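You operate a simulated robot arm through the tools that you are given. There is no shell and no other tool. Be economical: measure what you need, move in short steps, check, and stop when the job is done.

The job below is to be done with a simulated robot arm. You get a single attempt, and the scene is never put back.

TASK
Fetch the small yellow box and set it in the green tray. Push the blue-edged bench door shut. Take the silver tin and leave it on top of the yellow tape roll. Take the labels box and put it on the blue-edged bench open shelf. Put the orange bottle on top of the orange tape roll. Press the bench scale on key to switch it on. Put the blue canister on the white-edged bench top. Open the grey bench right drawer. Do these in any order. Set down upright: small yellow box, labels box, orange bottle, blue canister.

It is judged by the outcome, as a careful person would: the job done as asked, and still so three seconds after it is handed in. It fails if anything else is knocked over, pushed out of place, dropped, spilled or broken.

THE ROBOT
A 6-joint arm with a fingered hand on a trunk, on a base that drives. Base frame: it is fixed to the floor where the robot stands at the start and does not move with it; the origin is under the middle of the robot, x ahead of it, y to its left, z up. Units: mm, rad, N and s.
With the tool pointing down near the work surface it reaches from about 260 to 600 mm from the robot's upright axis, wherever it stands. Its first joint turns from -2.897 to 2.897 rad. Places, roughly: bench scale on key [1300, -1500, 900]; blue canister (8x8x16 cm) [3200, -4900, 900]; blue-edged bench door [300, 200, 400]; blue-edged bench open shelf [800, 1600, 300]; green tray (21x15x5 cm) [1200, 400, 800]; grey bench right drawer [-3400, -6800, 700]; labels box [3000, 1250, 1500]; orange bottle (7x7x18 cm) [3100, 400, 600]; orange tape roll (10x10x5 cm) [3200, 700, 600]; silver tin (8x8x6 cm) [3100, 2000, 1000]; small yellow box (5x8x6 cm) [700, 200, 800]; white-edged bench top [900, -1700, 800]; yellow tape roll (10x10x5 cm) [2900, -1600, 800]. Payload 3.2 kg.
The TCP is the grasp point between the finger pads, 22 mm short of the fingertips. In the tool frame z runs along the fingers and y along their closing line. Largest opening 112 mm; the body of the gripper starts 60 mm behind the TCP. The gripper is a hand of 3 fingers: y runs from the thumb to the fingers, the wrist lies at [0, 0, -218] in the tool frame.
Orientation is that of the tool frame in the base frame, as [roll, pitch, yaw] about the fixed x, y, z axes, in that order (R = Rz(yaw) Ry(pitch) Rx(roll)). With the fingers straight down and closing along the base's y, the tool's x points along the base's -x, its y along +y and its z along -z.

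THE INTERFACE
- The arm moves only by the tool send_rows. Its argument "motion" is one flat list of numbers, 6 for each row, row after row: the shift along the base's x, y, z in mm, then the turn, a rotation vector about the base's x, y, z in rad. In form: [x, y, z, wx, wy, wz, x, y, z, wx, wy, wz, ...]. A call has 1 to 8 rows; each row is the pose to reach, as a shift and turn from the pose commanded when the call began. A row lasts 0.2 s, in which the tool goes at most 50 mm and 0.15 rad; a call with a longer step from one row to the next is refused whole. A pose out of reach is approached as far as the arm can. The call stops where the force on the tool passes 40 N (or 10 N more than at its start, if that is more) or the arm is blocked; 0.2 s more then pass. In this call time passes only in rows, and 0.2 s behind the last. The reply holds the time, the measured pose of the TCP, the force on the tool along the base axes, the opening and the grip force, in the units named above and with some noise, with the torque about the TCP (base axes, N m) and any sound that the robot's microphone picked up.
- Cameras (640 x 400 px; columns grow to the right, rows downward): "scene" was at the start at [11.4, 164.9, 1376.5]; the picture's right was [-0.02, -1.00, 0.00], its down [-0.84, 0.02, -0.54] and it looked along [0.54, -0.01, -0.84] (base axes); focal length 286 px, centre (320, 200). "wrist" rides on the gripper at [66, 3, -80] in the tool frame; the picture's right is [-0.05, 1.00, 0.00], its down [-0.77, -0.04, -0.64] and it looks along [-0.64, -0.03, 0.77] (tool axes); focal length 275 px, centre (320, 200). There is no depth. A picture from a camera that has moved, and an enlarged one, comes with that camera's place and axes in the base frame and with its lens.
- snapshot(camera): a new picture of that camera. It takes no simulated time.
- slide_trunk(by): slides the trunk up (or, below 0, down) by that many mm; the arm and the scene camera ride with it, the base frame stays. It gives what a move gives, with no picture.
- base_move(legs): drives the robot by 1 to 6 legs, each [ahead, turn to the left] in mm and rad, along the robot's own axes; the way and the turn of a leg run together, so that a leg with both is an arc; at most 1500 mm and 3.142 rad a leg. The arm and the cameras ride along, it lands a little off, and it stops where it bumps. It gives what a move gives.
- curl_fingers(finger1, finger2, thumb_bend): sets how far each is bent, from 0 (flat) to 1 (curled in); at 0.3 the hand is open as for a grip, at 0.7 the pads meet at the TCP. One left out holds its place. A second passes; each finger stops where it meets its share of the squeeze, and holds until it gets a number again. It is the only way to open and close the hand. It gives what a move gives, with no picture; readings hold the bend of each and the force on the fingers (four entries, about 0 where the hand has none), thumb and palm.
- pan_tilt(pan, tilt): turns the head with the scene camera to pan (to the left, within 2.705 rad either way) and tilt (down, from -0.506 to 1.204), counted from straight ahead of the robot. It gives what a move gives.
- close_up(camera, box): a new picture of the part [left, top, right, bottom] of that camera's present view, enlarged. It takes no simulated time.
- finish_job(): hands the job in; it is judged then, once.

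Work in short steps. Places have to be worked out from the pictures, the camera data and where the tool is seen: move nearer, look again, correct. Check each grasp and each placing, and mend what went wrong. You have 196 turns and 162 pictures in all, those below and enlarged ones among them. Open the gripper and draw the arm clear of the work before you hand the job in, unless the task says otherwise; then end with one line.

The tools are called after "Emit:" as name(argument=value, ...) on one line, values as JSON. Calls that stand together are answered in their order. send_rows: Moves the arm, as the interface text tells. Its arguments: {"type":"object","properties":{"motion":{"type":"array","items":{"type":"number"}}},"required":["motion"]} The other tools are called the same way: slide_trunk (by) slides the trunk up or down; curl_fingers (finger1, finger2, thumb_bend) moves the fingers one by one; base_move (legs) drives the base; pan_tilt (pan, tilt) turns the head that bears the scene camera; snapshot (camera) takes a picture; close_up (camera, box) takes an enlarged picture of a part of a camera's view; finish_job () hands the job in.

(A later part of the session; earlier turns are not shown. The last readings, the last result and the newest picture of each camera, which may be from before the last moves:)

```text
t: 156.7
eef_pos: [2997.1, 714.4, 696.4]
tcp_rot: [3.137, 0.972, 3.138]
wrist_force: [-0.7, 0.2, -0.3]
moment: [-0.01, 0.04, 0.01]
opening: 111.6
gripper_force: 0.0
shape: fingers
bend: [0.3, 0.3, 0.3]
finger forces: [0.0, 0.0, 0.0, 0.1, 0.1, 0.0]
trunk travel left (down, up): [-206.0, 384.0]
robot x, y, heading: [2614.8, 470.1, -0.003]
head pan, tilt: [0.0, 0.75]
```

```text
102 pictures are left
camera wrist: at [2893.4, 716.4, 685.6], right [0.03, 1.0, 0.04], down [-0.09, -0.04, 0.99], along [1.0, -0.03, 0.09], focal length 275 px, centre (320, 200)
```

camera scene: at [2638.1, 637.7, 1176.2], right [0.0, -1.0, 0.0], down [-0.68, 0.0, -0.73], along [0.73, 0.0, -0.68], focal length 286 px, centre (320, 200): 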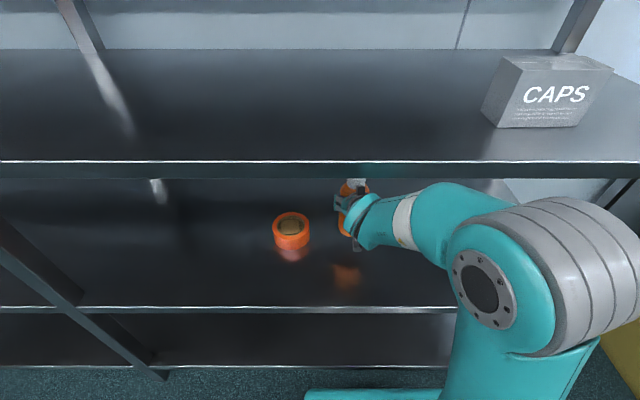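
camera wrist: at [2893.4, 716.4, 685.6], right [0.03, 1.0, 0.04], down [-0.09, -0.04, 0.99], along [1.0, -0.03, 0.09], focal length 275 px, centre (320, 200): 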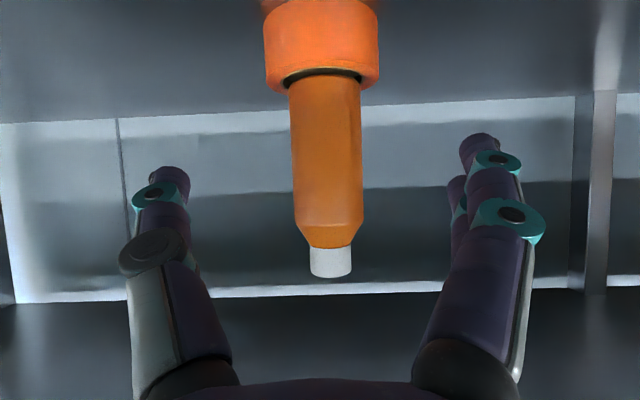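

The bottle stands upright on the orange roll. I back out of the shelf and look at the blue bench's rear side to see whether its open shelf can be reached from this aisle.

Emit:
base_move(legs=[[-420, 0]])

Emit:
pan_tilt(pan=2.6, tilt=0.3)

Emit:
snapshot(camera="scene")

Emit:
pan_tilt(pan=0.8, tilt=0.2)

Emit:
snapshot(camera="scene")

```text
t: 159.3
eef_pos: [2570.3, 714.9, 696.5]
tcp_rot: [3.136, 0.973, 3.141]
wrist_force: [0.8, -0.5, 0.1]
moment: [-0.01, 0.03, 0.04]
opening: 111.3
gripper_force: 0.0
shape: fingers
bend: [0.3, 0.3, 0.3]
finger forces: [0.1, 0.1, 0.1, 0.0, 0.0, 0.0]
trunk travel left (down, up): [-206.0, 384.0]
robot x, y, heading: [2187.1, 472.6, 0.009]
head pan, tilt: [0.0, 0.75]
```

```text
t: 161.6
eef_pos: [2570.7, 714.7, 695.8]
tcp_rot: [3.136, 0.973, -3.14]
wrist_force: [0.0, 0.1, 0.2]
moment: [-0.02, 0.03, 0.0]
opening: 111.4
gripper_force: 0.1
shape: fingers
bend: [0.3, 0.3, 0.3]
finger forces: [0.1, 0.0, 0.0, 0.1, 0.0, 0.0]
trunk travel left (down, up): [-206.0, 384.0]
robot x, y, heading: [2184.4, 475.1, 0.004]
head pan, tilt: [2.601, 0.3]
```

```text
101 pictures are left
camera scene: at [2048.1, 684.4, 1216.6], right [0.51, 0.86, 0.0], down [0.25, -0.15, -0.96], along [-0.82, 0.49, -0.3], focal length 286 px, centre (320, 200)
```

scene: 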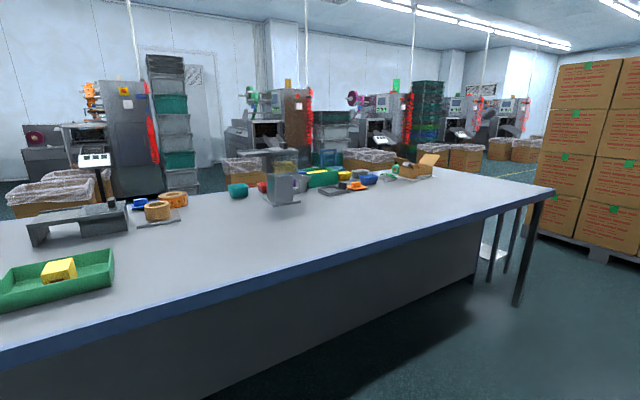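

```text
t: 163.4
eef_pos: [2570.7, 713.8, 695.5]
tcp_rot: [3.136, 0.973, 3.141]
wrist_force: [-0.1, -0.2, -0.7]
moment: [0.0, -0.01, 0.01]
opening: 111.4
gripper_force: 0.0
shape: fingers
bend: [0.3, 0.3, 0.3]
finger forces: [0.1, 0.0, 0.0, 0.1, 0.0, 0.0]
trunk travel left (down, up): [-206.0, 384.0]
robot x, y, heading: [2187.8, 469.8, 0.003]
head pan, tilt: [0.799, 0.201]
```

```text
100 pictures are left
camera scene: at [2192.9, 703.7, 1225.9], right [0.72, -0.69, 0.0], down [-0.14, -0.14, -0.98], along [0.68, 0.71, -0.2], focal length 286 px, centre (320, 200)
```

scene: 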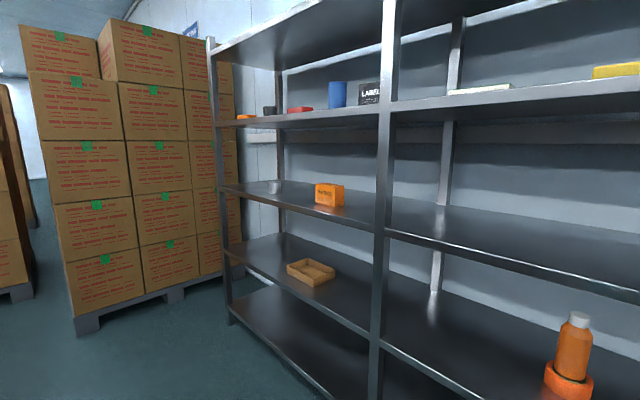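

The bench's rear is closed by a panel, so the labels box goes in from the front later. First the tin, seen near (3094, 2000, 985): I raise the trunk and drive in front of it.

Emit:
slide_trunk(by=300)

Emit:
base_move(legs=[[0, 1.57], [1480, 0], [0, -1.57]])

Emit:
pan_tilt(pan=0.0, tilt=0.5)

Emit:
snapshot(camera="scene")

Emit:
snapshot(camera="wrist")

```text
t: 166.4
eef_pos: [2570.5, 714.6, 996.3]
tcp_rot: [3.136, 0.974, 3.141]
wrist_force: [-0.3, 0.0, 0.2]
moment: [-0.01, 0.01, -0.04]
opening: 111.3
gripper_force: 0.0
shape: fingers
bend: [0.3, 0.3, 0.3]
finger forces: [0.1, 0.0, 0.1, 0.1, 0.0, 0.0]
trunk travel left (down, up): [-506.0, 84.0]
robot x, y, heading: [2187.9, 468.4, 0.003]
head pan, tilt: [0.799, 0.201]
```

```text
t: 181.3
eef_pos: [2563.2, 2166.6, 995.2]
tcp_rot: [3.138, 0.971, -3.138]
wrist_force: [0.4, -1.1, -0.5]
moment: [0.03, -0.01, -0.02]
opening: 111.3
gripper_force: 0.0
shape: fingers
bend: [0.3, 0.3, 0.3]
finger forces: [0.0, 0.0, 0.1, 0.0, 0.1, 0.0]
trunk travel left (down, up): [-506.0, 84.0]
robot x, y, heading: [2181.3, 1920.9, 0.007]
head pan, tilt: [0.799, 0.201]
```

```text
t: 182.4
eef_pos: [2564.0, 2167.3, 995.7]
tcp_rot: [3.136, 0.974, -3.137]
wrist_force: [0.5, -0.2, 0.2]
moment: [0.0, 0.0, 0.0]
opening: 111.4
gripper_force: 0.1
shape: fingers
bend: [0.3, 0.3, 0.3]
finger forces: [0.1, 0.0, 0.1, 0.0, 0.0, 0.0]
trunk travel left (down, up): [-506.0, 84.0]
robot x, y, heading: [2180.0, 1920.2, 0.007]
head pan, tilt: [0.0, 0.499]
```

```text
99 pictures are left
camera scene: at [2212.8, 2088.2, 1498.2], right [0.01, -1.0, 0.0], down [-0.48, 0.0, -0.88], along [0.88, 0.01, -0.48], focal length 286 px, centre (320, 200)
```

scene: 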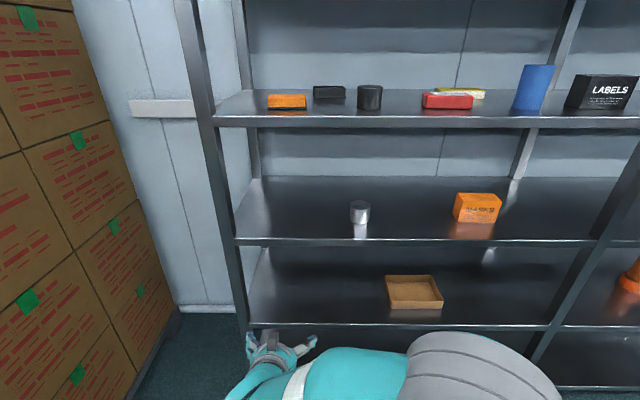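

```text
98 pictures are left
camera wrist: at [2459.7, 2169.2, 985.7], right [0.02, 1.0, 0.04], down [-0.09, -0.04, 0.99], along [1.0, -0.02, 0.09], focal length 275 px, centre (320, 200)
```

wrist: 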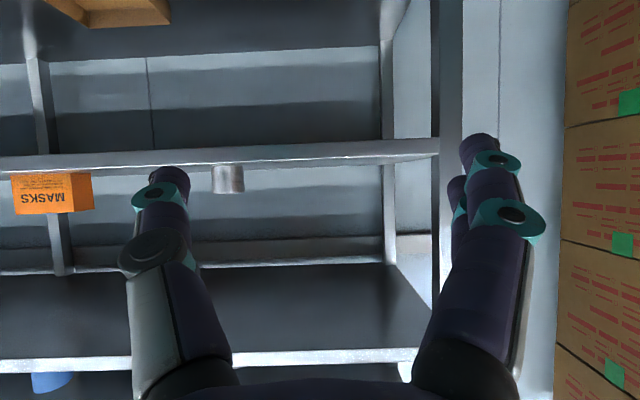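

The tin is near (3080, 1957) on the z≈955 tier. I swing the hand to y≈1957, then drive in closer and re-measure.

Emit:
send_rows(motion=[10, -42, 4, 0, 0, 0, 20, -84, 8, 0, 0, 0, 30, -126, 12, 0, 0, 0, 40, -168, 14, 0, 0, 0, 50, -210, 15, 0, 0, 0])

Emit:
base_move(legs=[[250, 0]])

Emit:
snapshot(camera="wrist")

Emit:
snapshot(camera="scene")

```text
t: 183.6
eef_pos: [2615.4, 1955.5, 1014.3]
tcp_rot: [3.131, 0.97, 3.137]
wrist_force: [0.0, -0.6, 0.1]
moment: [-0.02, 0.01, 0.0]
opening: 111.3
gripper_force: 0.0
shape: fingers
bend: [0.3, 0.3, 0.3]
finger forces: [0.0, 0.0, 0.0, 0.1, 0.0, 0.0]
trunk travel left (down, up): [-506.0, 84.0]
robot x, y, heading: [2180.8, 1922.6, 0.009]
head pan, tilt: [0.0, 0.499]
```

```text
t: 185.4
eef_pos: [2866.9, 1959.5, 1014.5]
tcp_rot: [3.136, 0.972, -3.136]
wrist_force: [-0.5, -0.2, 0.8]
moment: [-0.04, 0.03, 0.0]
opening: 111.6
gripper_force: 0.0
shape: fingers
bend: [0.3, 0.3, 0.3]
finger forces: [0.1, 0.0, 0.0, 0.1, 0.0, 0.1]
trunk travel left (down, up): [-506.0, 84.0]
robot x, y, heading: [2433.3, 1925.1, 0.009]
head pan, tilt: [0.0, 0.499]
```

```text
97 pictures are left
camera wrist: at [2762.2, 1961.5, 1004.4], right [0.02, 1.0, 0.04], down [-0.09, -0.04, 1.0], along [1.0, -0.02, 0.09], focal length 275 px, centre (320, 200)
```

wrist: 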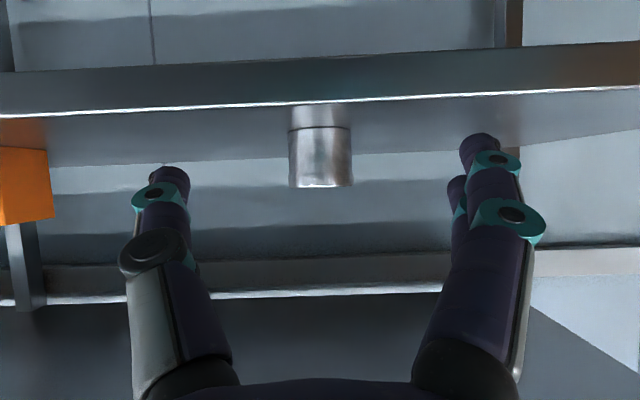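

```text
96 pictures are left
camera scene: at [2464.6, 2090.1, 1498.2], right [0.01, -1.0, 0.0], down [-0.48, 0.0, -0.88], along [0.88, 0.01, -0.48], focal length 286 px, centre (320, 200)
```

scene: 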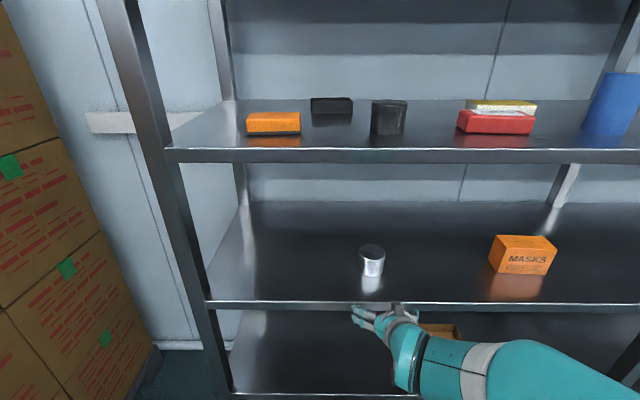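

The tin measures about 70 mm wide, centred (3075, 1957), base z≈951. I drive 100 mm closer, then reach in at grasp height.

Emit:
base_move(legs=[[100, 0]])

Emit:
send_rows(motion=[20, -1, -10, 0, 0, 0, 40, -2, -20, 0, 0, 0, 60, -3, -28, 0, 0, 0])

Emit:
snapshot(camera="wrist")

```text
t: 186.6
eef_pos: [2966.9, 1960.9, 1014.3]
tcp_rot: [3.136, 0.973, -3.137]
wrist_force: [0.2, -0.4, 0.3]
moment: [0.05, 0.01, 0.03]
opening: 111.2
gripper_force: 0.0
shape: fingers
bend: [0.3, 0.3, 0.3]
finger forces: [0.0, 0.0, 0.0, 0.0, 0.1, 0.1]
trunk travel left (down, up): [-506.0, 84.0]
robot x, y, heading: [2535.9, 1925.9, 0.014]
head pan, tilt: [0.0, 0.499]
```

```text
t: 187.4
eef_pos: [3026.9, 1959.1, 986.8]
tcp_rot: [3.135, 0.974, -3.136]
wrist_force: [0.0, -0.3, 0.1]
moment: [0.01, -0.02, -0.03]
opening: 111.2
gripper_force: 0.0
shape: fingers
bend: [0.3, 0.3, 0.3]
finger forces: [0.1, 0.1, 0.0, 0.1, 0.0, 0.0]
trunk travel left (down, up): [-506.0, 84.0]
robot x, y, heading: [2535.9, 1924.1, 0.01]
head pan, tilt: [0.0, 0.499]
```

```text
95 pictures are left
camera wrist: at [2922.1, 1961.4, 976.3], right [0.02, 1.0, 0.04], down [-0.09, -0.04, 0.99], along [1.0, -0.02, 0.09], focal length 275 px, centre (320, 200)
```

wrist: 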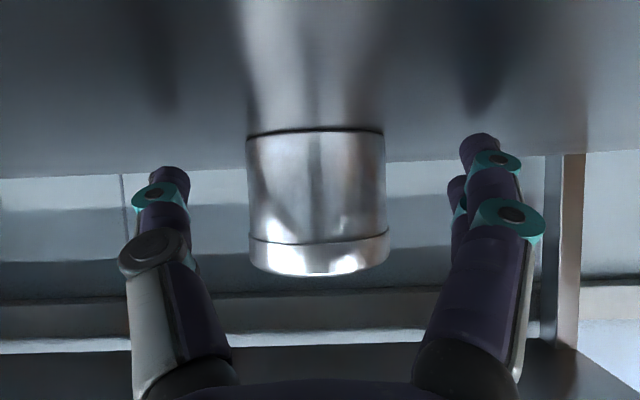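

The tin sits centred between the fingers. I advance 48 mm and close.

Emit:
send_rows(motion=[25, -1, 0, 0, 0, 0, 48, -2, 0, 0, 0, 0])

Emit:
curl_fingers(finger1=0.7, finger2=0.7, thumb_bend=0.7)

Emit:
slide_trunk(by=60)

Emit:
snapshot(camera="wrist")

```text
t: 188.0
eef_pos: [3074.3, 1955.6, 987.8]
tcp_rot: [3.135, 0.973, -3.136]
wrist_force: [-0.1, -1.1, 0.5]
moment: [0.01, 0.02, 0.02]
opening: 111.4
gripper_force: 0.3
shape: fingers
bend: [0.3, 0.3, 0.3]
finger forces: [0.0, 0.1, 0.0, 0.0, 0.0, 0.0]
trunk travel left (down, up): [-506.0, 84.0]
robot x, y, heading: [2531.6, 1921.8, 0.012]
head pan, tilt: [0.0, 0.499]
```

```text
t: 189.0
eef_pos: [3074.6, 1956.9, 988.0]
tcp_rot: [3.137, 0.973, -3.137]
wrist_force: [1.1, 0.1, 2.4]
moment: [-0.04, -0.14, 0.03]
opening: 53.5
gripper_force: 39.1
shape: fingers
bend: [0.57, 0.67, 0.58]
finger forces: [13.0, 25.5, 0.1, 0.1, 38.2, 0.0]
trunk travel left (down, up): [-506.0, 84.0]
robot x, y, heading: [2529.2, 1920.5, 0.009]
head pan, tilt: [0.0, 0.499]
```

```text
t: 190.0
eef_pos: [3073.0, 1957.5, 1046.0]
tcp_rot: [3.137, 0.971, -3.138]
wrist_force: [-0.3, -0.5, -1.9]
moment: [0.02, 0.0, -0.02]
opening: 53.4
gripper_force: 37.1
shape: fingers
bend: [0.57, 0.67, 0.58]
finger forces: [12.4, 24.4, 0.1, 0.0, 37.6, 0.0]
trunk travel left (down, up): [-566.0, 24.0]
robot x, y, heading: [2533.3, 1927.0, 0.01]
head pan, tilt: [0.0, 0.499]
```

```text
94 pictures are left
camera wrist: at [2969.8, 1959.2, 1036.9], right [0.02, 1.0, 0.04], down [-0.09, -0.04, 0.99], along [1.0, -0.02, 0.09], focal length 275 px, centre (320, 200)
```

wrist: 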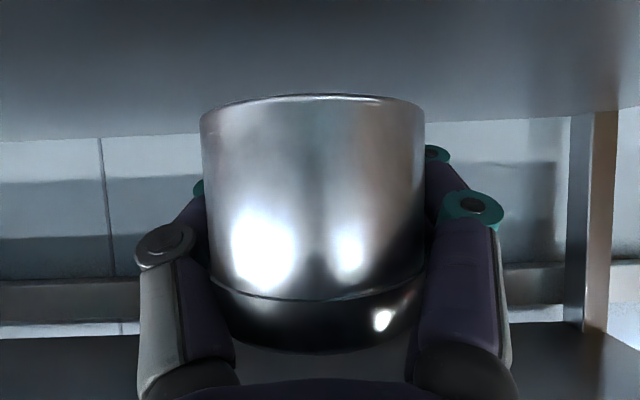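

The tin is held (37 N). I back out of the shelf, turn right and drive down the aisle to the yellow bench.

Emit:
base_move(legs=[[-400, 0], [0, -1.58], [1500, 0], [1500, 0], [400, 0]])

Emit:
pan_tilt(pan=0.7, tilt=0.45)

Emit:
snapshot(camera="scene")

Emit:
pan_tilt(pan=-0.7, tilt=0.45)

Emit:
snapshot(camera="scene")

```text
t: 212.4
eef_pos: [2318.2, -2011.9, 1046.8]
tcp_rot: [3.137, 0.97, 1.604]
wrist_force: [0.3, 0.0, -1.5]
moment: [-0.02, 0.0, 0.0]
opening: 53.4
gripper_force: 35.9
shape: fingers
bend: [0.57, 0.67, 0.58]
finger forces: [12.2, 23.7, 0.0, 0.0, 36.6, 0.0]
trunk travel left (down, up): [-566.0, 24.0]
robot x, y, heading: [2271.1, -1469.0, -1.532]
head pan, tilt: [0.0, 0.499]
```

```text
t: 213.4
eef_pos: [2319.1, -2010.9, 1047.6]
tcp_rot: [3.135, 0.971, 1.605]
wrist_force: [0.4, 0.6, -1.8]
moment: [-0.03, 0.03, -0.02]
opening: 52.9
gripper_force: 36.1
shape: fingers
bend: [0.57, 0.67, 0.58]
finger forces: [12.2, 23.7, 0.1, 0.1, 36.6, 0.0]
trunk travel left (down, up): [-566.0, 24.0]
robot x, y, heading: [2269.5, -1471.0, -1.533]
head pan, tilt: [0.7, 0.45]
```

```text
93 pictures are left
camera scene: at [2496.6, -1471.7, 1562.7], right [-0.74, -0.67, 0.0], down [-0.29, 0.32, -0.9], along [0.61, -0.67, -0.44], focal length 286 px, centre (320, 200)
```

scene: 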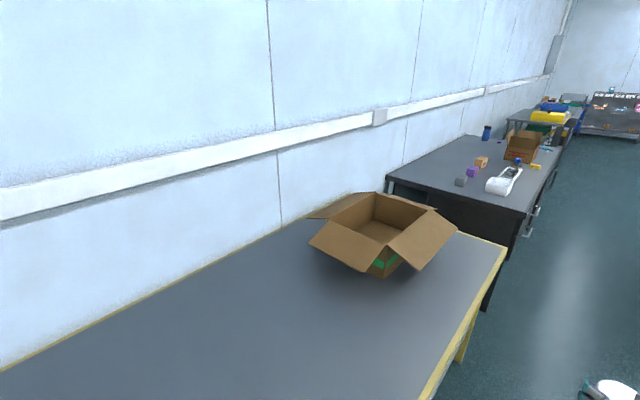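

```text
t: 215.0
eef_pos: [2318.9, -2011.6, 1047.8]
tcp_rot: [3.136, 0.971, 1.607]
wrist_force: [0.3, 0.0, -1.6]
moment: [0.0, -0.01, 0.01]
opening: 53.2
gripper_force: 36.2
shape: fingers
bend: [0.57, 0.67, 0.58]
finger forces: [12.1, 23.6, 0.0, 0.1, 36.5, 0.0]
trunk travel left (down, up): [-566.0, 24.0]
robot x, y, heading: [2269.9, -1472.3, -1.53]
head pan, tilt: [-0.7, 0.45]
```

```text
92 pictures are left
camera scene: at [2378.4, -1476.3, 1562.7], right [-0.79, 0.61, 0.0], down [0.27, 0.34, -0.9], along [-0.55, -0.71, -0.44], focal length 286 px, centre (320, 200)
```

scene: 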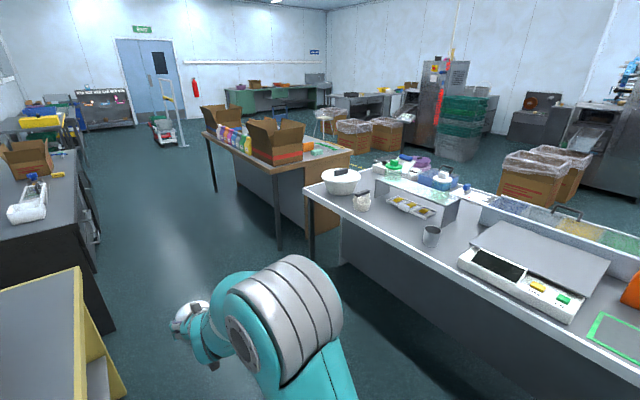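

I see the scale with its green and yellow keys, and the blue canister far off on the black bench. Now I look at the yellow bench beside me for the tape roll, and close up on the scale keys.

Emit:
close_up(camera="scene", box=[440, 230, 620, 340])

Emit:
pan_tilt(pan=1.5, tilt=0.8)

Emit:
snapshot(camera="scene")

```text
3.56 times, centred on (530, 285) of scene
camera zoom: at [2378.4, -1476.3, 1562.7], right [-0.79, 0.61, 0.0], down [0.27, 0.34, -0.9], along [-0.55, -0.71, -0.44], focal length 1017 px, centre (-427, -102)
```

zoom: 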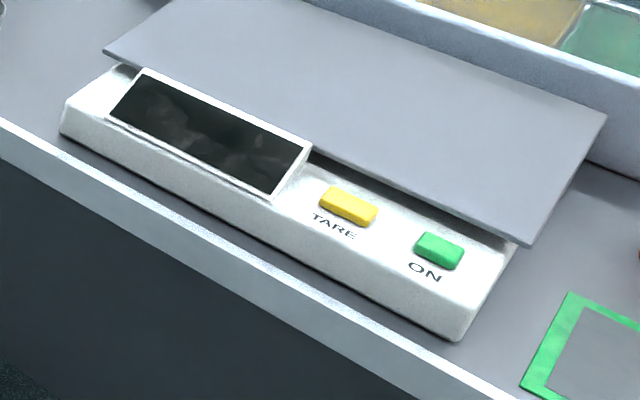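

```text
t: 217.0
eef_pos: [2318.1, -2010.0, 1046.5]
tcp_rot: [3.137, 0.972, 1.608]
wrist_force: [0.0, 0.6, -1.0]
moment: [0.0, 0.02, -0.03]
opening: 52.9
gripper_force: 35.7
shape: fingers
bend: [0.57, 0.67, 0.58]
finger forces: [12.2, 23.6, 0.1, 0.0, 36.7, 0.1]
trunk travel left (down, up): [-566.0, 24.0]
robot x, y, heading: [2273.4, -1467.1, -1.535]
head pan, tilt: [1.499, 0.799]
```

```text
90 pictures are left
camera scene: at [2515.4, -1406.3, 1532.3], right [-0.03, -1.0, 0.0], down [-0.72, 0.02, -0.7], along [0.7, -0.02, -0.72], focal length 286 px, centre (320, 200)
```

scene: 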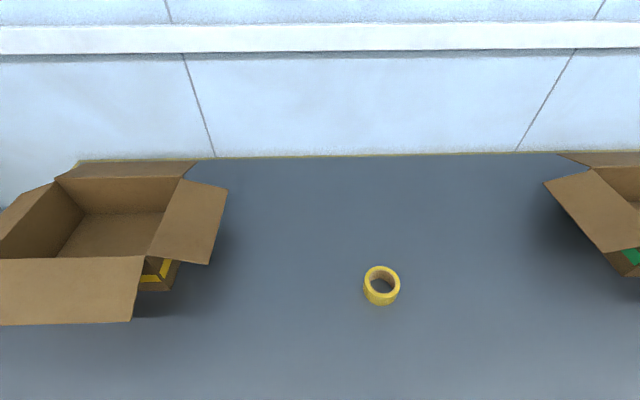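

The green key is ON, near (1307, -1544, 850). The yellow roll is at about (2888, -1578). I arc slightly away from the bench, then turn left to face it, with the hand well above.

Emit:
base_move(legs=[[170, -0.4], [0, 1.93]])

Emit:
pan_tilt(pan=-0.1, tilt=0.75)

Emit:
snapshot(camera="scene")

Emit:
snapshot(camera="wrist")

```text
t: 223.3
eef_pos: [2783.1, -1608.0, 1046.9]
tcp_rot: [3.135, 0.971, 3.14]
wrist_force: [1.0, -0.5, -1.1]
moment: [-0.03, -0.03, 0.0]
opening: 53.1
gripper_force: 34.2
shape: fingers
bend: [0.57, 0.67, 0.58]
finger forces: [12.1, 22.1, 0.0, 0.1, 34.9, 0.1]
trunk travel left (down, up): [-566.0, 24.0]
robot x, y, heading: [2239.4, -1636.1, 0.0]
head pan, tilt: [1.499, 0.799]
```

```text
t: 225.0
eef_pos: [2782.6, -1606.8, 1047.3]
tcp_rot: [3.137, 0.973, 3.141]
wrist_force: [0.2, 0.1, -2.1]
moment: [0.01, -0.04, -0.01]
opening: 53.1
gripper_force: 34.4
shape: fingers
bend: [0.57, 0.67, 0.58]
finger forces: [12.1, 22.1, 0.0, 0.0, 35.0, 0.0]
trunk travel left (down, up): [-566.0, 24.0]
robot x, y, heading: [2241.5, -1632.5, 0.006]
head pan, tilt: [-0.099, 0.75]
```

```text
89 pictures are left
camera scene: at [2265.4, -1477.5, 1536.2], right [-0.1, -1.0, 0.0], down [-0.68, 0.07, -0.73], along [0.73, -0.07, -0.68], focal length 286 px, centre (320, 200)
```

scene: 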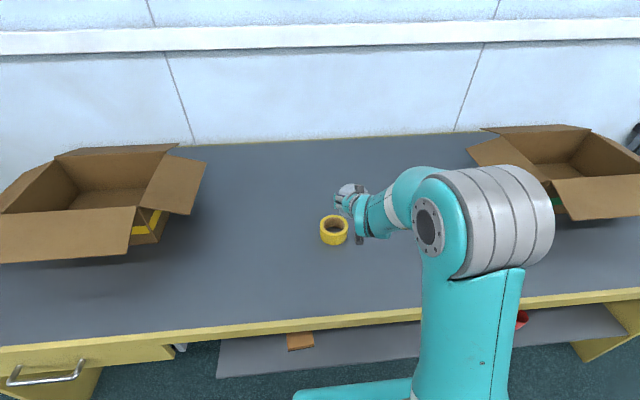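

```text
88 pictures are left
camera wrist: at [2678.9, -1605.1, 1036.9], right [0.02, 1.0, 0.04], down [-0.09, -0.04, 0.99], along [1.0, -0.03, 0.09], focal length 275 px, centre (320, 200)
```

wrist: 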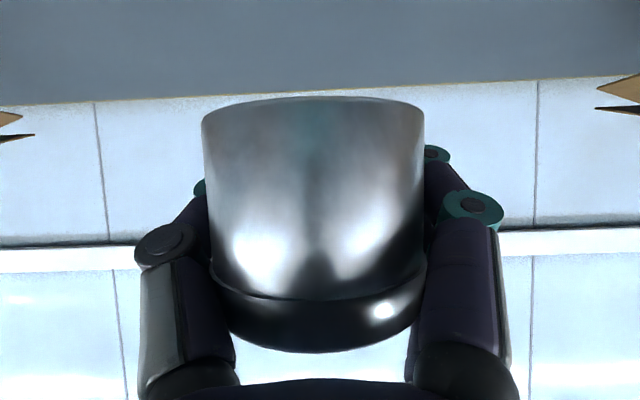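

The roll refines to about (2890, -1580). I drive 80 mm closer and lower the trunk 110 mm, then take close-ups.

Emit:
base_move(legs=[[80, 0]])

Emit:
slide_trunk(by=-110)

Emit:
snapshot(camera="wrist")

Emit:
close_up(camera="scene", box=[260, 180, 420, 280])

```text
t: 226.0
eef_pos: [2865.1, -1607.5, 1047.2]
tcp_rot: [3.135, 0.972, 3.139]
wrist_force: [-0.1, -0.7, -2.1]
moment: [-0.06, -0.04, 0.02]
opening: 53.2
gripper_force: 34.4
shape: fingers
bend: [0.57, 0.67, 0.58]
finger forces: [12.2, 22.3, 0.1, 0.0, 35.0, 0.0]
trunk travel left (down, up): [-566.0, 24.0]
robot x, y, heading: [2323.2, -1636.1, 0.003]
head pan, tilt: [-0.099, 0.75]
```

```text
t: 227.5
eef_pos: [2863.5, -1607.9, 937.2]
tcp_rot: [3.137, 0.972, 3.141]
wrist_force: [-0.4, 0.3, -1.6]
moment: [0.02, -0.02, 0.0]
opening: 53.3
gripper_force: 34.8
shape: fingers
bend: [0.57, 0.67, 0.58]
finger forces: [12.1, 22.2, 0.0, 0.0, 35.0, 0.0]
trunk travel left (down, up): [-456.0, 134.0]
robot x, y, heading: [2321.5, -1635.3, 0.003]
head pan, tilt: [-0.099, 0.75]
```

```text
87 pictures are left
camera wrist: at [2759.4, -1604.6, 926.9], right [0.02, 1.0, 0.04], down [-0.09, -0.04, 0.99], along [1.0, -0.03, 0.09], focal length 275 px, centre (320, 200)
```

wrist: 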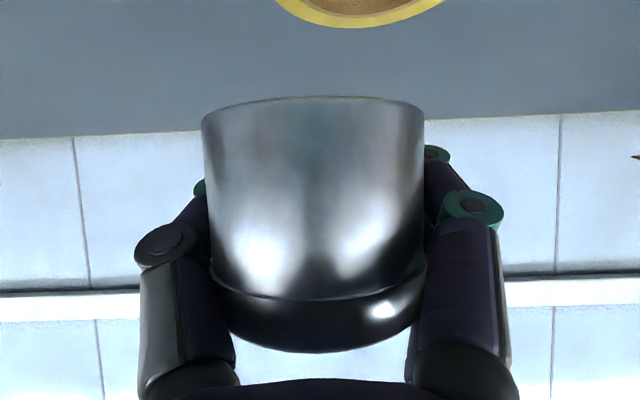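

```text
4.00 times, centred on (340, 230) of scene
camera zoom: at [2345.7, -1477.3, 1426.3], right [-0.1, -1.0, 0.0], down [-0.68, 0.07, -0.73], along [0.73, -0.07, -0.68], focal length 1145 px, centre (240, 80)
```

zoom: 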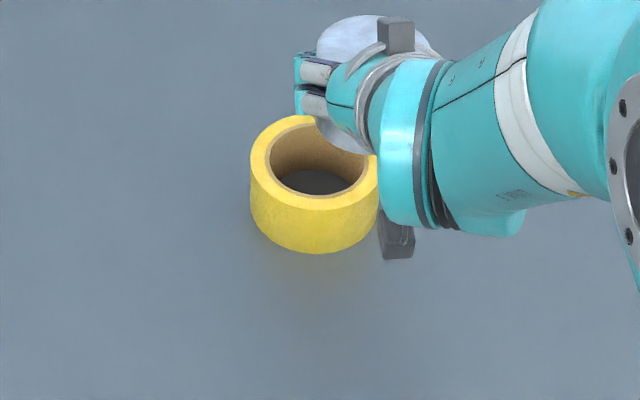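

The roll works out at centre ≈(2904, -1580), rim z≈820. I bring the tin over it and compare in a close-up.

Emit:
send_rows(motion=[15, 10, -10, 0, 0, 0, 30, 20, -20, 0, 0, 0, 41, 28, -40, 0, 0, 0])

Emit:
close_up(camera="scene", box=[260, 180, 420, 280])

```text
t: 228.3
eef_pos: [2906.0, -1579.4, 896.1]
tcp_rot: [3.137, 0.972, 3.14]
wrist_force: [0.8, -0.5, -1.9]
moment: [-0.02, -0.05, 0.02]
opening: 53.1
gripper_force: 34.4
shape: fingers
bend: [0.57, 0.67, 0.58]
finger forces: [12.1, 22.0, 0.1, 0.0, 34.8, 0.0]
trunk travel left (down, up): [-456.0, 134.0]
robot x, y, heading: [2318.2, -1632.0, 0.0]
head pan, tilt: [-0.099, 0.75]
```

```text
4.00 times, centred on (340, 230) of scene
camera zoom: at [2345.9, -1477.2, 1426.3], right [-0.1, -1.0, 0.0], down [-0.68, 0.07, -0.73], along [0.73, -0.07, -0.68], focal length 1145 px, centre (240, 80)
```

zoom: 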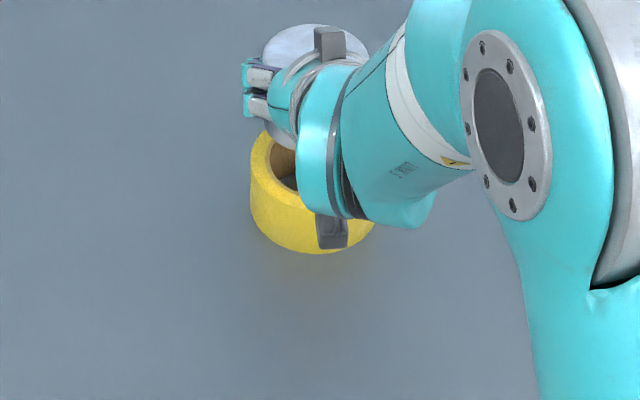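

The tin is over the roll within a few millimetres. I nudge +6/-3 mm and lower until contact.

Emit:
send_rows(motion=[6, -3, -15, 0, 0, 0, 6, -3, -28, 0, 0, 0, 6, -3, -34, 0, 0, 0, 6, -3, -39, 0, 0, 0, 6, -3, -44, 0, 0, 0, 6, -3, -48, 0, 0, 0, 6, -3, -52, 0, 0, 0, 6, -3, -56, 0, 0, 0])

```text
t: 229.1
eef_pos: [2913.7, -1582.6, 873.5]
tcp_rot: [3.141, 0.999, -3.137]
wrist_force: [-5.4, -0.9, 21.1]
moment: [-0.14, 0.08, 0.0]
opening: 52.3
gripper_force: 35.0
shape: fingers
bend: [0.59, 0.67, 0.59]
finger forces: [12.7, 22.4, 0.0, 0.0, 34.9, 0.1]
trunk travel left (down, up): [-456.0, 134.0]
robot x, y, heading: [2320.1, -1635.7, 0.005]
head pan, tilt: [-0.099, 0.75]
stopped in row 4: the force on the tool passed its limit at 45 N (the readings are from after the stop); the commanded pose is now the measured one
```

Contact came early at rim z≈840, which puts the roll's centre nearer x≈2888. I lift, shift back 20 mm and check again from above.

Emit:
send_rows(motion=[0, 0, 15, 0, 0.02, 0, -10, 0, 22, 0, 0.027, 0, -20, 0, 22, 0, 0.027, 0])

Emit:
close_up(camera="scene", box=[260, 180, 420, 280])

Emit:
snapshot(camera="wrist")

```text
t: 229.9
eef_pos: [2895.3, -1581.7, 890.4]
tcp_rot: [3.138, 0.96, -3.138]
wrist_force: [-0.4, 0.1, -1.6]
moment: [0.01, -0.01, 0.03]
opening: 52.5
gripper_force: 34.5
shape: fingers
bend: [0.58, 0.67, 0.59]
finger forces: [13.0, 21.7, 0.1, 0.1, 34.6, 0.1]
trunk travel left (down, up): [-456.0, 134.0]
robot x, y, heading: [2321.9, -1639.4, 0.005]
head pan, tilt: [-0.099, 0.75]
```

```text
4.00 times, centred on (340, 230) of scene
camera zoom: at [2345.6, -1477.3, 1426.2], right [-0.1, -1.0, 0.0], down [-0.68, 0.07, -0.73], along [0.73, -0.07, -0.68], focal length 1145 px, centre (240, 80)
```

zoom: 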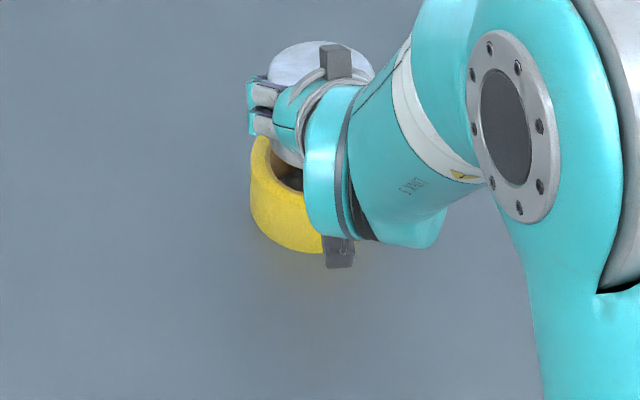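

```text
83 pictures are left
camera wrist: at [2790.6, -1579.2, 881.1], right [0.02, 1.0, 0.04], down [-0.08, -0.04, 1.0], along [1.0, -0.02, 0.08], focal length 275 px, centre (320, 200)
```

wrist: 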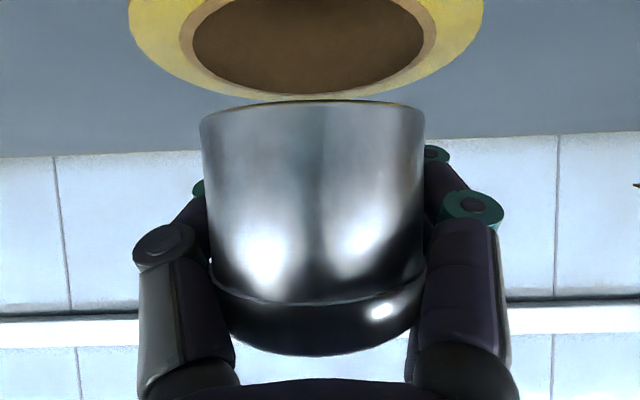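

Both views now put the tin within a few millimetres of the roll's centre (2888, -1583). I lower again to contact.

Emit:
send_rows(motion=[-2, -1, -10, 0, 0, 0, -2, -1, -14, 0, 0, 0, -2, -1, -18, 0, 0, 0, -2, -1, -22, 0, 0, 0, -2, -1, -26, 0, 0, 0, -2, -1, -30, 0, 0, 0])

Emit:
snapshot(camera="wrist")

```text
t: 231.2
eef_pos: [2894.9, -1583.3, 871.9]
tcp_rot: [3.14, 0.986, -3.135]
wrist_force: [-0.9, -1.0, 17.5]
moment: [-0.2, -0.29, 0.01]
opening: 53.0
gripper_force: 38.2
shape: fingers
bend: [0.58, 0.67, 0.59]
finger forces: [15.4, 25.0, 0.0, 0.1, 36.2, 0.0]
trunk travel left (down, up): [-456.0, 134.0]
robot x, y, heading: [2321.6, -1638.2, 0.004]
head pan, tilt: [-0.099, 0.75]
stopped in row 6: the force on the tool passed its limit at 44 N (the readings are from after the stop); the commanded pose is now the measured one
```

```text
82 pictures are left
camera wrist: at [2791.4, -1580.3, 860.5], right [0.02, 1.0, 0.04], down [-0.1, -0.04, 0.99], along [0.99, -0.02, 0.1], focal length 275 px, centre (320, 200)
```

wrist: 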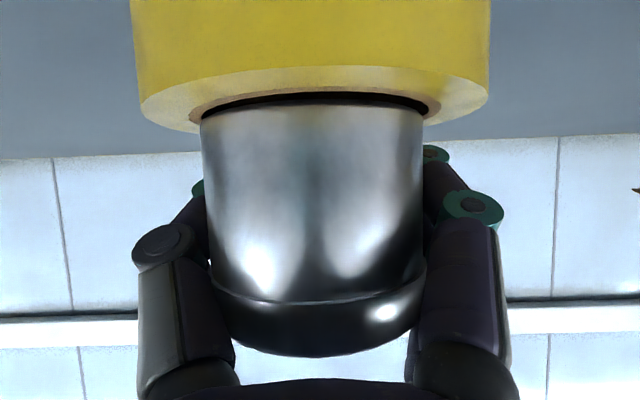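

The tin rests centred on the roll. I ease the load and open the hand.

Emit:
send_rows(motion=[0, 0, 3, 0, 0.01, 0])

Emit:
curl_fingers(finger1=0.5, finger2=0.58, thumb_bend=0.5)

Emit:
curl_fingers(finger1=0.3, finger2=0.3, thumb_bend=0.3)

Emit:
snapshot(camera="wrist")

```text
t: 231.6
eef_pos: [2894.2, -1582.7, 872.8]
tcp_rot: [3.139, 0.968, -3.135]
wrist_force: [0.5, 0.0, 13.8]
moment: [-0.16, -0.36, 0.02]
opening: 53.3
gripper_force: 37.6
shape: fingers
bend: [0.58, 0.67, 0.59]
finger forces: [15.0, 24.9, 0.0, 0.1, 36.2, 0.0]
trunk travel left (down, up): [-456.0, 134.0]
robot x, y, heading: [2320.3, -1632.7, 0.004]
head pan, tilt: [-0.099, 0.75]
```

```text
t: 232.6
eef_pos: [2895.6, -1582.7, 871.8]
tcp_rot: [3.138, 0.966, -3.136]
wrist_force: [-0.9, 0.0, 3.8]
moment: [-0.16, 0.01, -0.01]
opening: 60.6
gripper_force: 8.7
shape: fingers
bend: [0.5, 0.57, 0.49]
finger forces: [0.7, 8.7, 0.0, 0.0, 8.6, 0.1]
trunk travel left (down, up): [-456.0, 134.0]
robot x, y, heading: [2322.0, -1639.0, 0.006]
head pan, tilt: [-0.099, 0.75]
```

```text
t: 233.6
eef_pos: [2896.8, -1582.4, 872.5]
tcp_rot: [3.138, 0.965, -3.136]
wrist_force: [-0.2, 0.1, 0.3]
moment: [0.01, 0.03, 0.0]
opening: 111.0
gripper_force: 0.0
shape: fingers
bend: [0.3, 0.3, 0.3]
finger forces: [0.1, 0.1, 0.0, 0.0, 0.0, 0.0]
trunk travel left (down, up): [-456.0, 134.0]
robot x, y, heading: [2323.7, -1636.5, 0.003]
head pan, tilt: [-0.099, 0.75]
```

```text
81 pictures are left
camera wrist: at [2791.7, -1580.1, 862.0], right [0.02, 1.0, 0.04], down [-0.09, -0.04, 1.0], along [1.0, -0.02, 0.08], focal length 275 px, centre (320, 200)
```

wrist: 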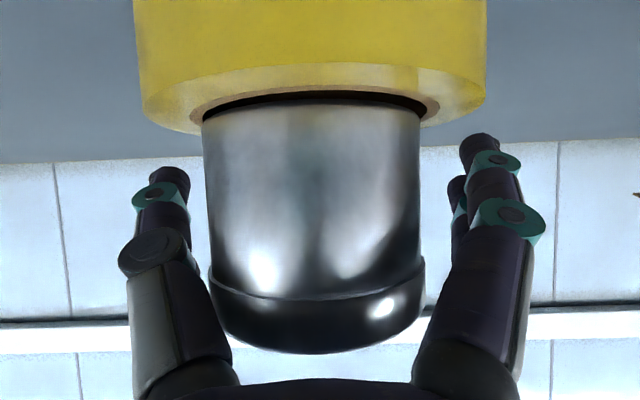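

It stays put. I withdraw straight back and check.

Emit:
send_rows(motion=[-40, 0, 0, 0, 0, 0, -80, 0, 2, 0, 0, 0, -120, 0, 6, 0, 0, 0, -160, 0, 10, 0, 0, 0])

Emit:
snapshot(camera="wrist")

Emit:
close_up(camera="scene", box=[260, 160, 420, 260])

```text
t: 234.6
eef_pos: [2774.6, -1570.5, 891.6]
tcp_rot: [3.14, 0.967, -3.137]
wrist_force: [-0.4, -0.4, -0.7]
moment: [0.02, 0.02, 0.01]
opening: 111.2
gripper_force: 0.1
shape: fingers
bend: [0.3, 0.3, 0.3]
finger forces: [0.0, 0.0, 0.0, 0.0, 0.0, 0.0]
out of reach, approached as far as the arm can: row 3, 4
trunk travel left (down, up): [-456.0, 134.0]
robot x, y, heading: [2317.6, -1636.1, 0.002]
head pan, tilt: [-0.099, 0.75]
```

```text
80 pictures are left
camera wrist: at [2670.0, -1567.6, 882.0], right [0.02, 1.0, 0.04], down [-0.09, -0.04, 1.0], along [1.0, -0.02, 0.08], focal length 275 px, centre (320, 200)
```

wrist: 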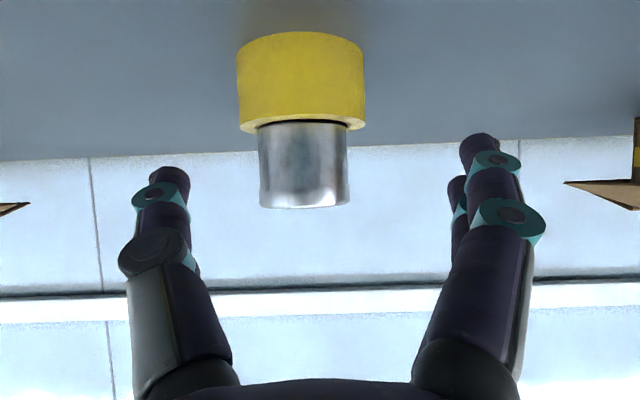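

```text
4.00 times, centred on (340, 210) of scene
camera zoom: at [2345.0, -1477.2, 1426.2], right [-0.1, -1.0, 0.0], down [-0.68, 0.07, -0.73], along [0.73, -0.07, -0.68], focal length 1145 px, centre (240, 160)
```

zoom: 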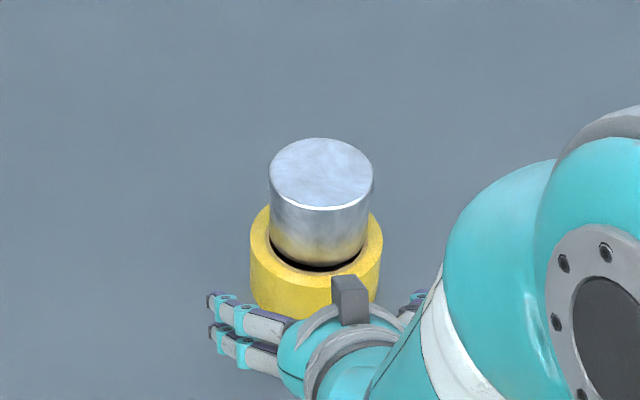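

The tin sits level on the yellow roll. Next the scale: I back off, bring the tool to pointing down with the hand closed, and turn around to face the white bench.

Emit:
base_move(legs=[[-260, 0]])

Emit:
send_rows(motion=[0, 0, 20, 0, 0.14, 0, 0, 0, 40, 0, 0.28, 0, 0, 0, 60, 0, 0.42, 0, -10, 0, 80, 0, 0.56, 0, -20, 0, 100, 0, 0.7, 0, -30, 0, 120, 0, 0.84, 0, -40, 0, 130, 0, 0.967, 0])

Emit:
curl_fingers(finger1=0.7, finger2=0.7, thumb_bend=0.7)

Emit:
base_move(legs=[[0, 3.135]])

Emit:
pan_tilt(pan=0.0, tilt=0.75)

Emit:
snapshot(camera="scene")

```text
t: 236.4
eef_pos: [2520.7, -1571.4, 891.4]
tcp_rot: [3.14, 0.967, -3.137]
wrist_force: [-0.5, 0.1, -0.3]
moment: [0.0, 0.01, -0.01]
opening: 111.1
gripper_force: 0.0
shape: fingers
bend: [0.3, 0.3, 0.3]
finger forces: [0.0, 0.1, 0.0, 0.0, 0.0, 0.1]
trunk travel left (down, up): [-456.0, 134.0]
robot x, y, heading: [2069.9, -1636.6, 0.004]
head pan, tilt: [-0.099, 0.75]
```

```text
t: 238.0
eef_pos: [2392.5, -1538.9, 798.8]
tcp_rot: [3.132, 0.283, 3.138]
wrist_force: [-0.2, 0.3, 0.6]
moment: [-0.02, 0.02, -0.03]
opening: 111.3
gripper_force: 0.2
shape: fingers
bend: [0.3, 0.3, 0.3]
finger forces: [0.0, 0.0, 0.0, 0.1, 0.0, 0.0]
out of reach, approached as far as the arm can: row 2, 3, 4, 5, 6, 7
trunk travel left (down, up): [-456.0, 134.0]
robot x, y, heading: [2066.0, -1638.6, 0.0]
head pan, tilt: [-0.099, 0.75]
```

```text
t: 239.0
eef_pos: [2393.8, -1540.1, 798.4]
tcp_rot: [3.133, 0.284, 3.14]
wrist_force: [-0.5, 0.1, 0.0]
moment: [-0.01, -0.03, 0.01]
opening: 2.8
gripper_force: 0.0
shape: fingers
bend: [0.7, 0.7, 0.7]
finger forces: [0.0, 0.1, 0.0, 0.0, 0.0, 0.0]
trunk travel left (down, up): [-456.0, 134.0]
robot x, y, heading: [2066.7, -1638.6, 0.003]
head pan, tilt: [-0.099, 0.75]
```

```text
t: 246.8
eef_pos: [1741.6, -1729.5, 799.1]
tcp_rot: [3.133, 0.286, -0.012]
wrist_force: [0.8, -0.2, -0.6]
moment: [0.0, 0.01, -0.03]
opening: 2.9
gripper_force: 0.0
shape: fingers
bend: [0.7, 0.7, 0.7]
finger forces: [0.0, 0.0, 0.1, 0.0, 0.1, 0.1]
trunk travel left (down, up): [-456.0, 134.0]
robot x, y, heading: [2069.3, -1637.1, 3.131]
head pan, tilt: [-0.099, 0.75]
```

```text
t: 247.4
eef_pos: [1742.5, -1729.9, 797.9]
tcp_rot: [3.134, 0.288, -0.013]
wrist_force: [0.7, -0.2, 0.3]
moment: [-0.04, 0.03, 0.02]
opening: 2.9
gripper_force: 0.1
shape: fingers
bend: [0.7, 0.7, 0.7]
finger forces: [0.0, 0.0, 0.1, 0.1, 0.0, 0.2]
trunk travel left (down, up): [-456.0, 134.0]
robot x, y, heading: [2068.3, -1636.5, 3.129]
head pan, tilt: [0.0, 0.75]
```

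```text
78 pictures are left
camera scene: at [2045.2, -1801.5, 1426.3], right [0.01, 1.0, 0.0], down [0.68, -0.01, -0.73], along [-0.73, 0.01, -0.68], focal length 286 px, centre (320, 200)
```

scene: 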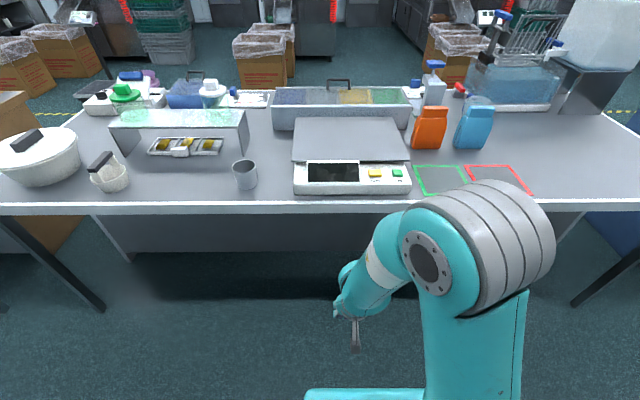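

The ON key is the green one, at about (1308, -1541, ~855). I raise and straighten the hand, then drive to within reach.

Emit:
send_rows(motion=[-20, 0, 30, 0, -0.07, 0, -40, 0, 60, 0, -0.14, 0, -60, 0, 95, 0, -0.21, 0, -80, 0, 130, 0, -0.287, 0, -100, 10, 165, 0, -0.287, 0, -110, 20, 200, 0, -0.287, 0])

Emit:
base_move(legs=[[260, 0]])

Emit:
snapshot(camera="wrist")

Emit:
snapshot(camera="scene")

```text
t: 248.8
eef_pos: [1743.7, -1740.1, 770.2]
tcp_rot: [3.06, 0.201, -0.014]
wrist_force: [0.4, 0.2, -0.5]
moment: [-0.01, 0.01, -0.03]
opening: 2.7
gripper_force: 0.2
shape: fingers
bend: [0.7, 0.7, 0.7]
finger forces: [0.0, 0.0, 0.0, 0.1, 0.0, 0.0]
out of reach, approached as far as the arm can: row 1, 2, 3, 4, 5, 6
trunk travel left (down, up): [-456.0, 134.0]
robot x, y, heading: [2070.7, -1636.6, 3.131]
head pan, tilt: [0.0, 0.75]
```

```text
t: 250.7
eef_pos: [1488.9, -1738.8, 771.1]
tcp_rot: [3.06, 0.201, -0.013]
wrist_force: [-0.6, -1.0, 0.2]
moment: [0.0, -0.02, -0.01]
opening: 2.5
gripper_force: 0.0
shape: fingers
bend: [0.7, 0.7, 0.7]
finger forces: [0.0, 0.0, 0.1, 0.0, 0.1, 0.0]
trunk travel left (down, up): [-456.0, 134.0]
robot x, y, heading: [1811.9, -1633.4, 3.133]
head pan, tilt: [0.0, 0.75]
```

```text
77 pictures are left
camera wrist: at [1569.1, -1735.5, 835.6], right [-0.04, -0.99, 0.09], down [-0.63, 0.1, 0.77], along [-0.78, -0.02, -0.63], focal length 275 px, centre (320, 200)
```

wrist: 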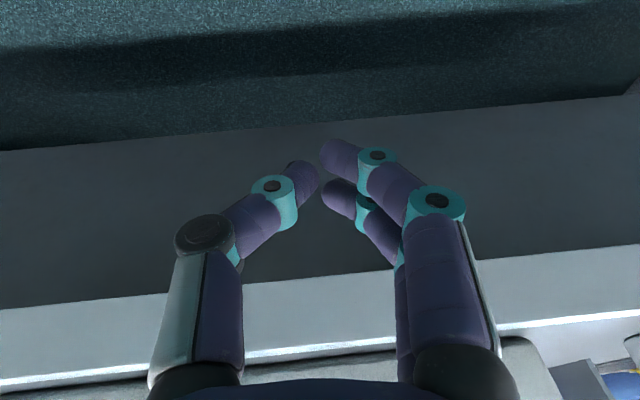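

```text
76 pictures are left
camera scene: at [1789.1, -1799.0, 1426.2], right [0.01, 1.0, 0.0], down [0.68, -0.01, -0.73], along [-0.73, 0.01, -0.68], focal length 286 px, centre (320, 200)
```

scene: 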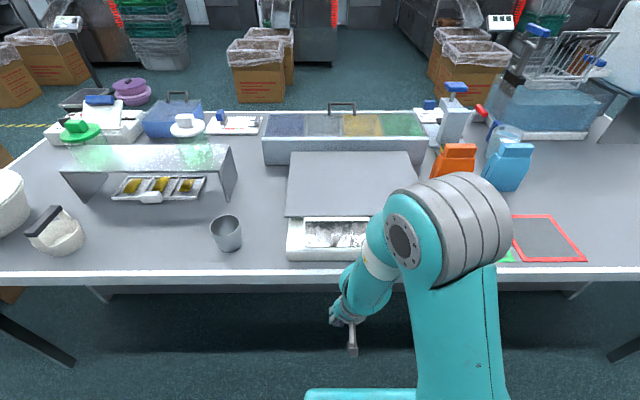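

The arm is stuck near its folded limit. I raise the trunk for height, back the base a little, and then stretch outward without rotating.

Emit:
slide_trunk(by=130)

Emit:
send_rows(motion=[-30, 0, 0, 0, 0, 0, -60, 0, 0, 0, 0, 0, -90, 0, 0, 0, 0, 0])

```text
t: 252.2
eef_pos: [1488.1, -1738.2, 901.4]
tcp_rot: [3.06, 0.201, -0.014]
wrist_force: [-0.3, 0.3, -0.2]
moment: [-0.02, 0.0, 0.02]
opening: 2.6
gripper_force: 0.1
shape: fingers
bend: [0.7, 0.7, 0.7]
finger forces: [0.1, 0.0, 0.0, 0.0, 0.1, 0.1]
trunk travel left (down, up): [-586.0, 4.0]
robot x, y, heading: [1813.6, -1636.4, 3.133]
head pan, tilt: [0.0, 0.75]
```

```text
t: 253.1
eef_pos: [1398.6, -1738.7, 902.3]
tcp_rot: [3.061, 0.202, -0.012]
wrist_force: [0.0, -0.3, -0.2]
moment: [0.02, -0.03, 0.02]
opening: 2.1
gripper_force: 0.0
shape: fingers
bend: [0.7, 0.7, 0.7]
finger forces: [0.1, 0.0, 0.0, 0.1, 0.0, 0.1]
out of reach, approached as far as the arm can: row 1
trunk travel left (down, up): [-586.0, 4.0]
robot x, y, heading: [1810.4, -1637.8, 3.14]
head pan, tilt: [0.0, 0.75]
```

Stretching outward works. Now I raise the hand, straighten it and move toward the key's y.

Emit:
send_rows(motion=[0, 30, 25, 0.02, -0.07, 0, 0, 60, 50, 0.04, -0.14, 0, 0, 90, 70, 0.08, -0.2, 0, 0, 125, 80, 0.08, -0.2, 0, 0, 165, 80, 0.08, -0.2, 0, 0, 197, 80, 0.08, -0.2, 0])

Emit:
snapshot(camera="wrist")

Emit:
close_up(camera="scene", box=[270, 140, 470, 290])

```text
t: 254.4
eef_pos: [1399.4, -1538.2, 981.8]
tcp_rot: [3.139, 0.002, -0.006]
wrist_force: [-0.3, 0.4, -0.7]
moment: [-0.02, 0.03, 0.03]
opening: 2.9
gripper_force: 0.1
shape: fingers
bend: [0.7, 0.7, 0.7]
finger forces: [0.0, 0.0, 0.1, 0.0, 0.0, 0.0]
trunk travel left (down, up): [-586.0, 4.0]
robot x, y, heading: [1814.2, -1633.6, 3.13]
head pan, tilt: [0.0, 0.75]
```

```text
75 pictures are left
camera wrist: at [1464.8, -1542.4, 1060.4], right [-0.05, -1.0, 0.0], down [-0.77, 0.04, 0.64], along [-0.64, 0.03, -0.77], focal length 275 px, centre (320, 200)
```

wrist: 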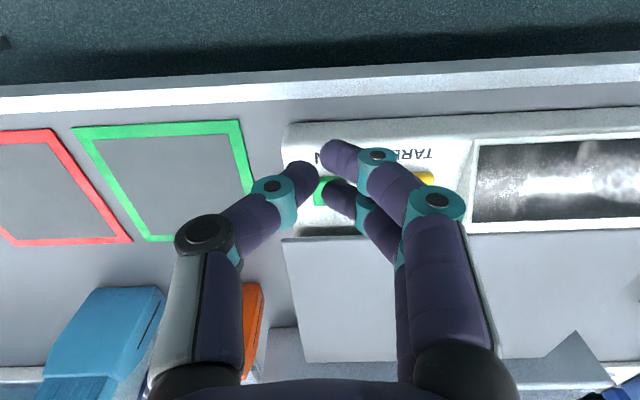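

```text
2.67 times, centred on (370, 215) of scene
camera zoom: at [1789.4, -1798.5, 1556.3], right [0.01, 1.0, 0.0], down [0.68, -0.01, -0.73], along [-0.73, 0.01, -0.68], focal length 763 px, centre (187, 160)
```

zoom: 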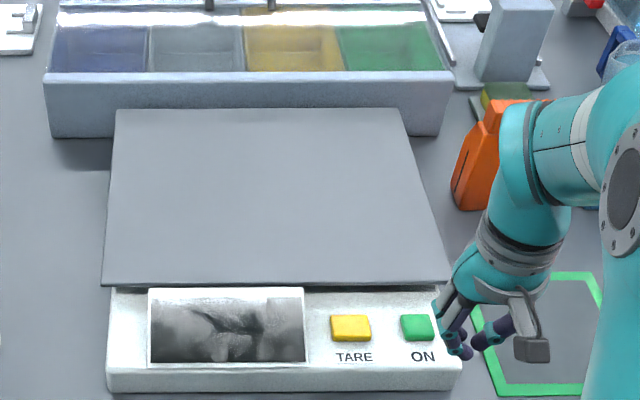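

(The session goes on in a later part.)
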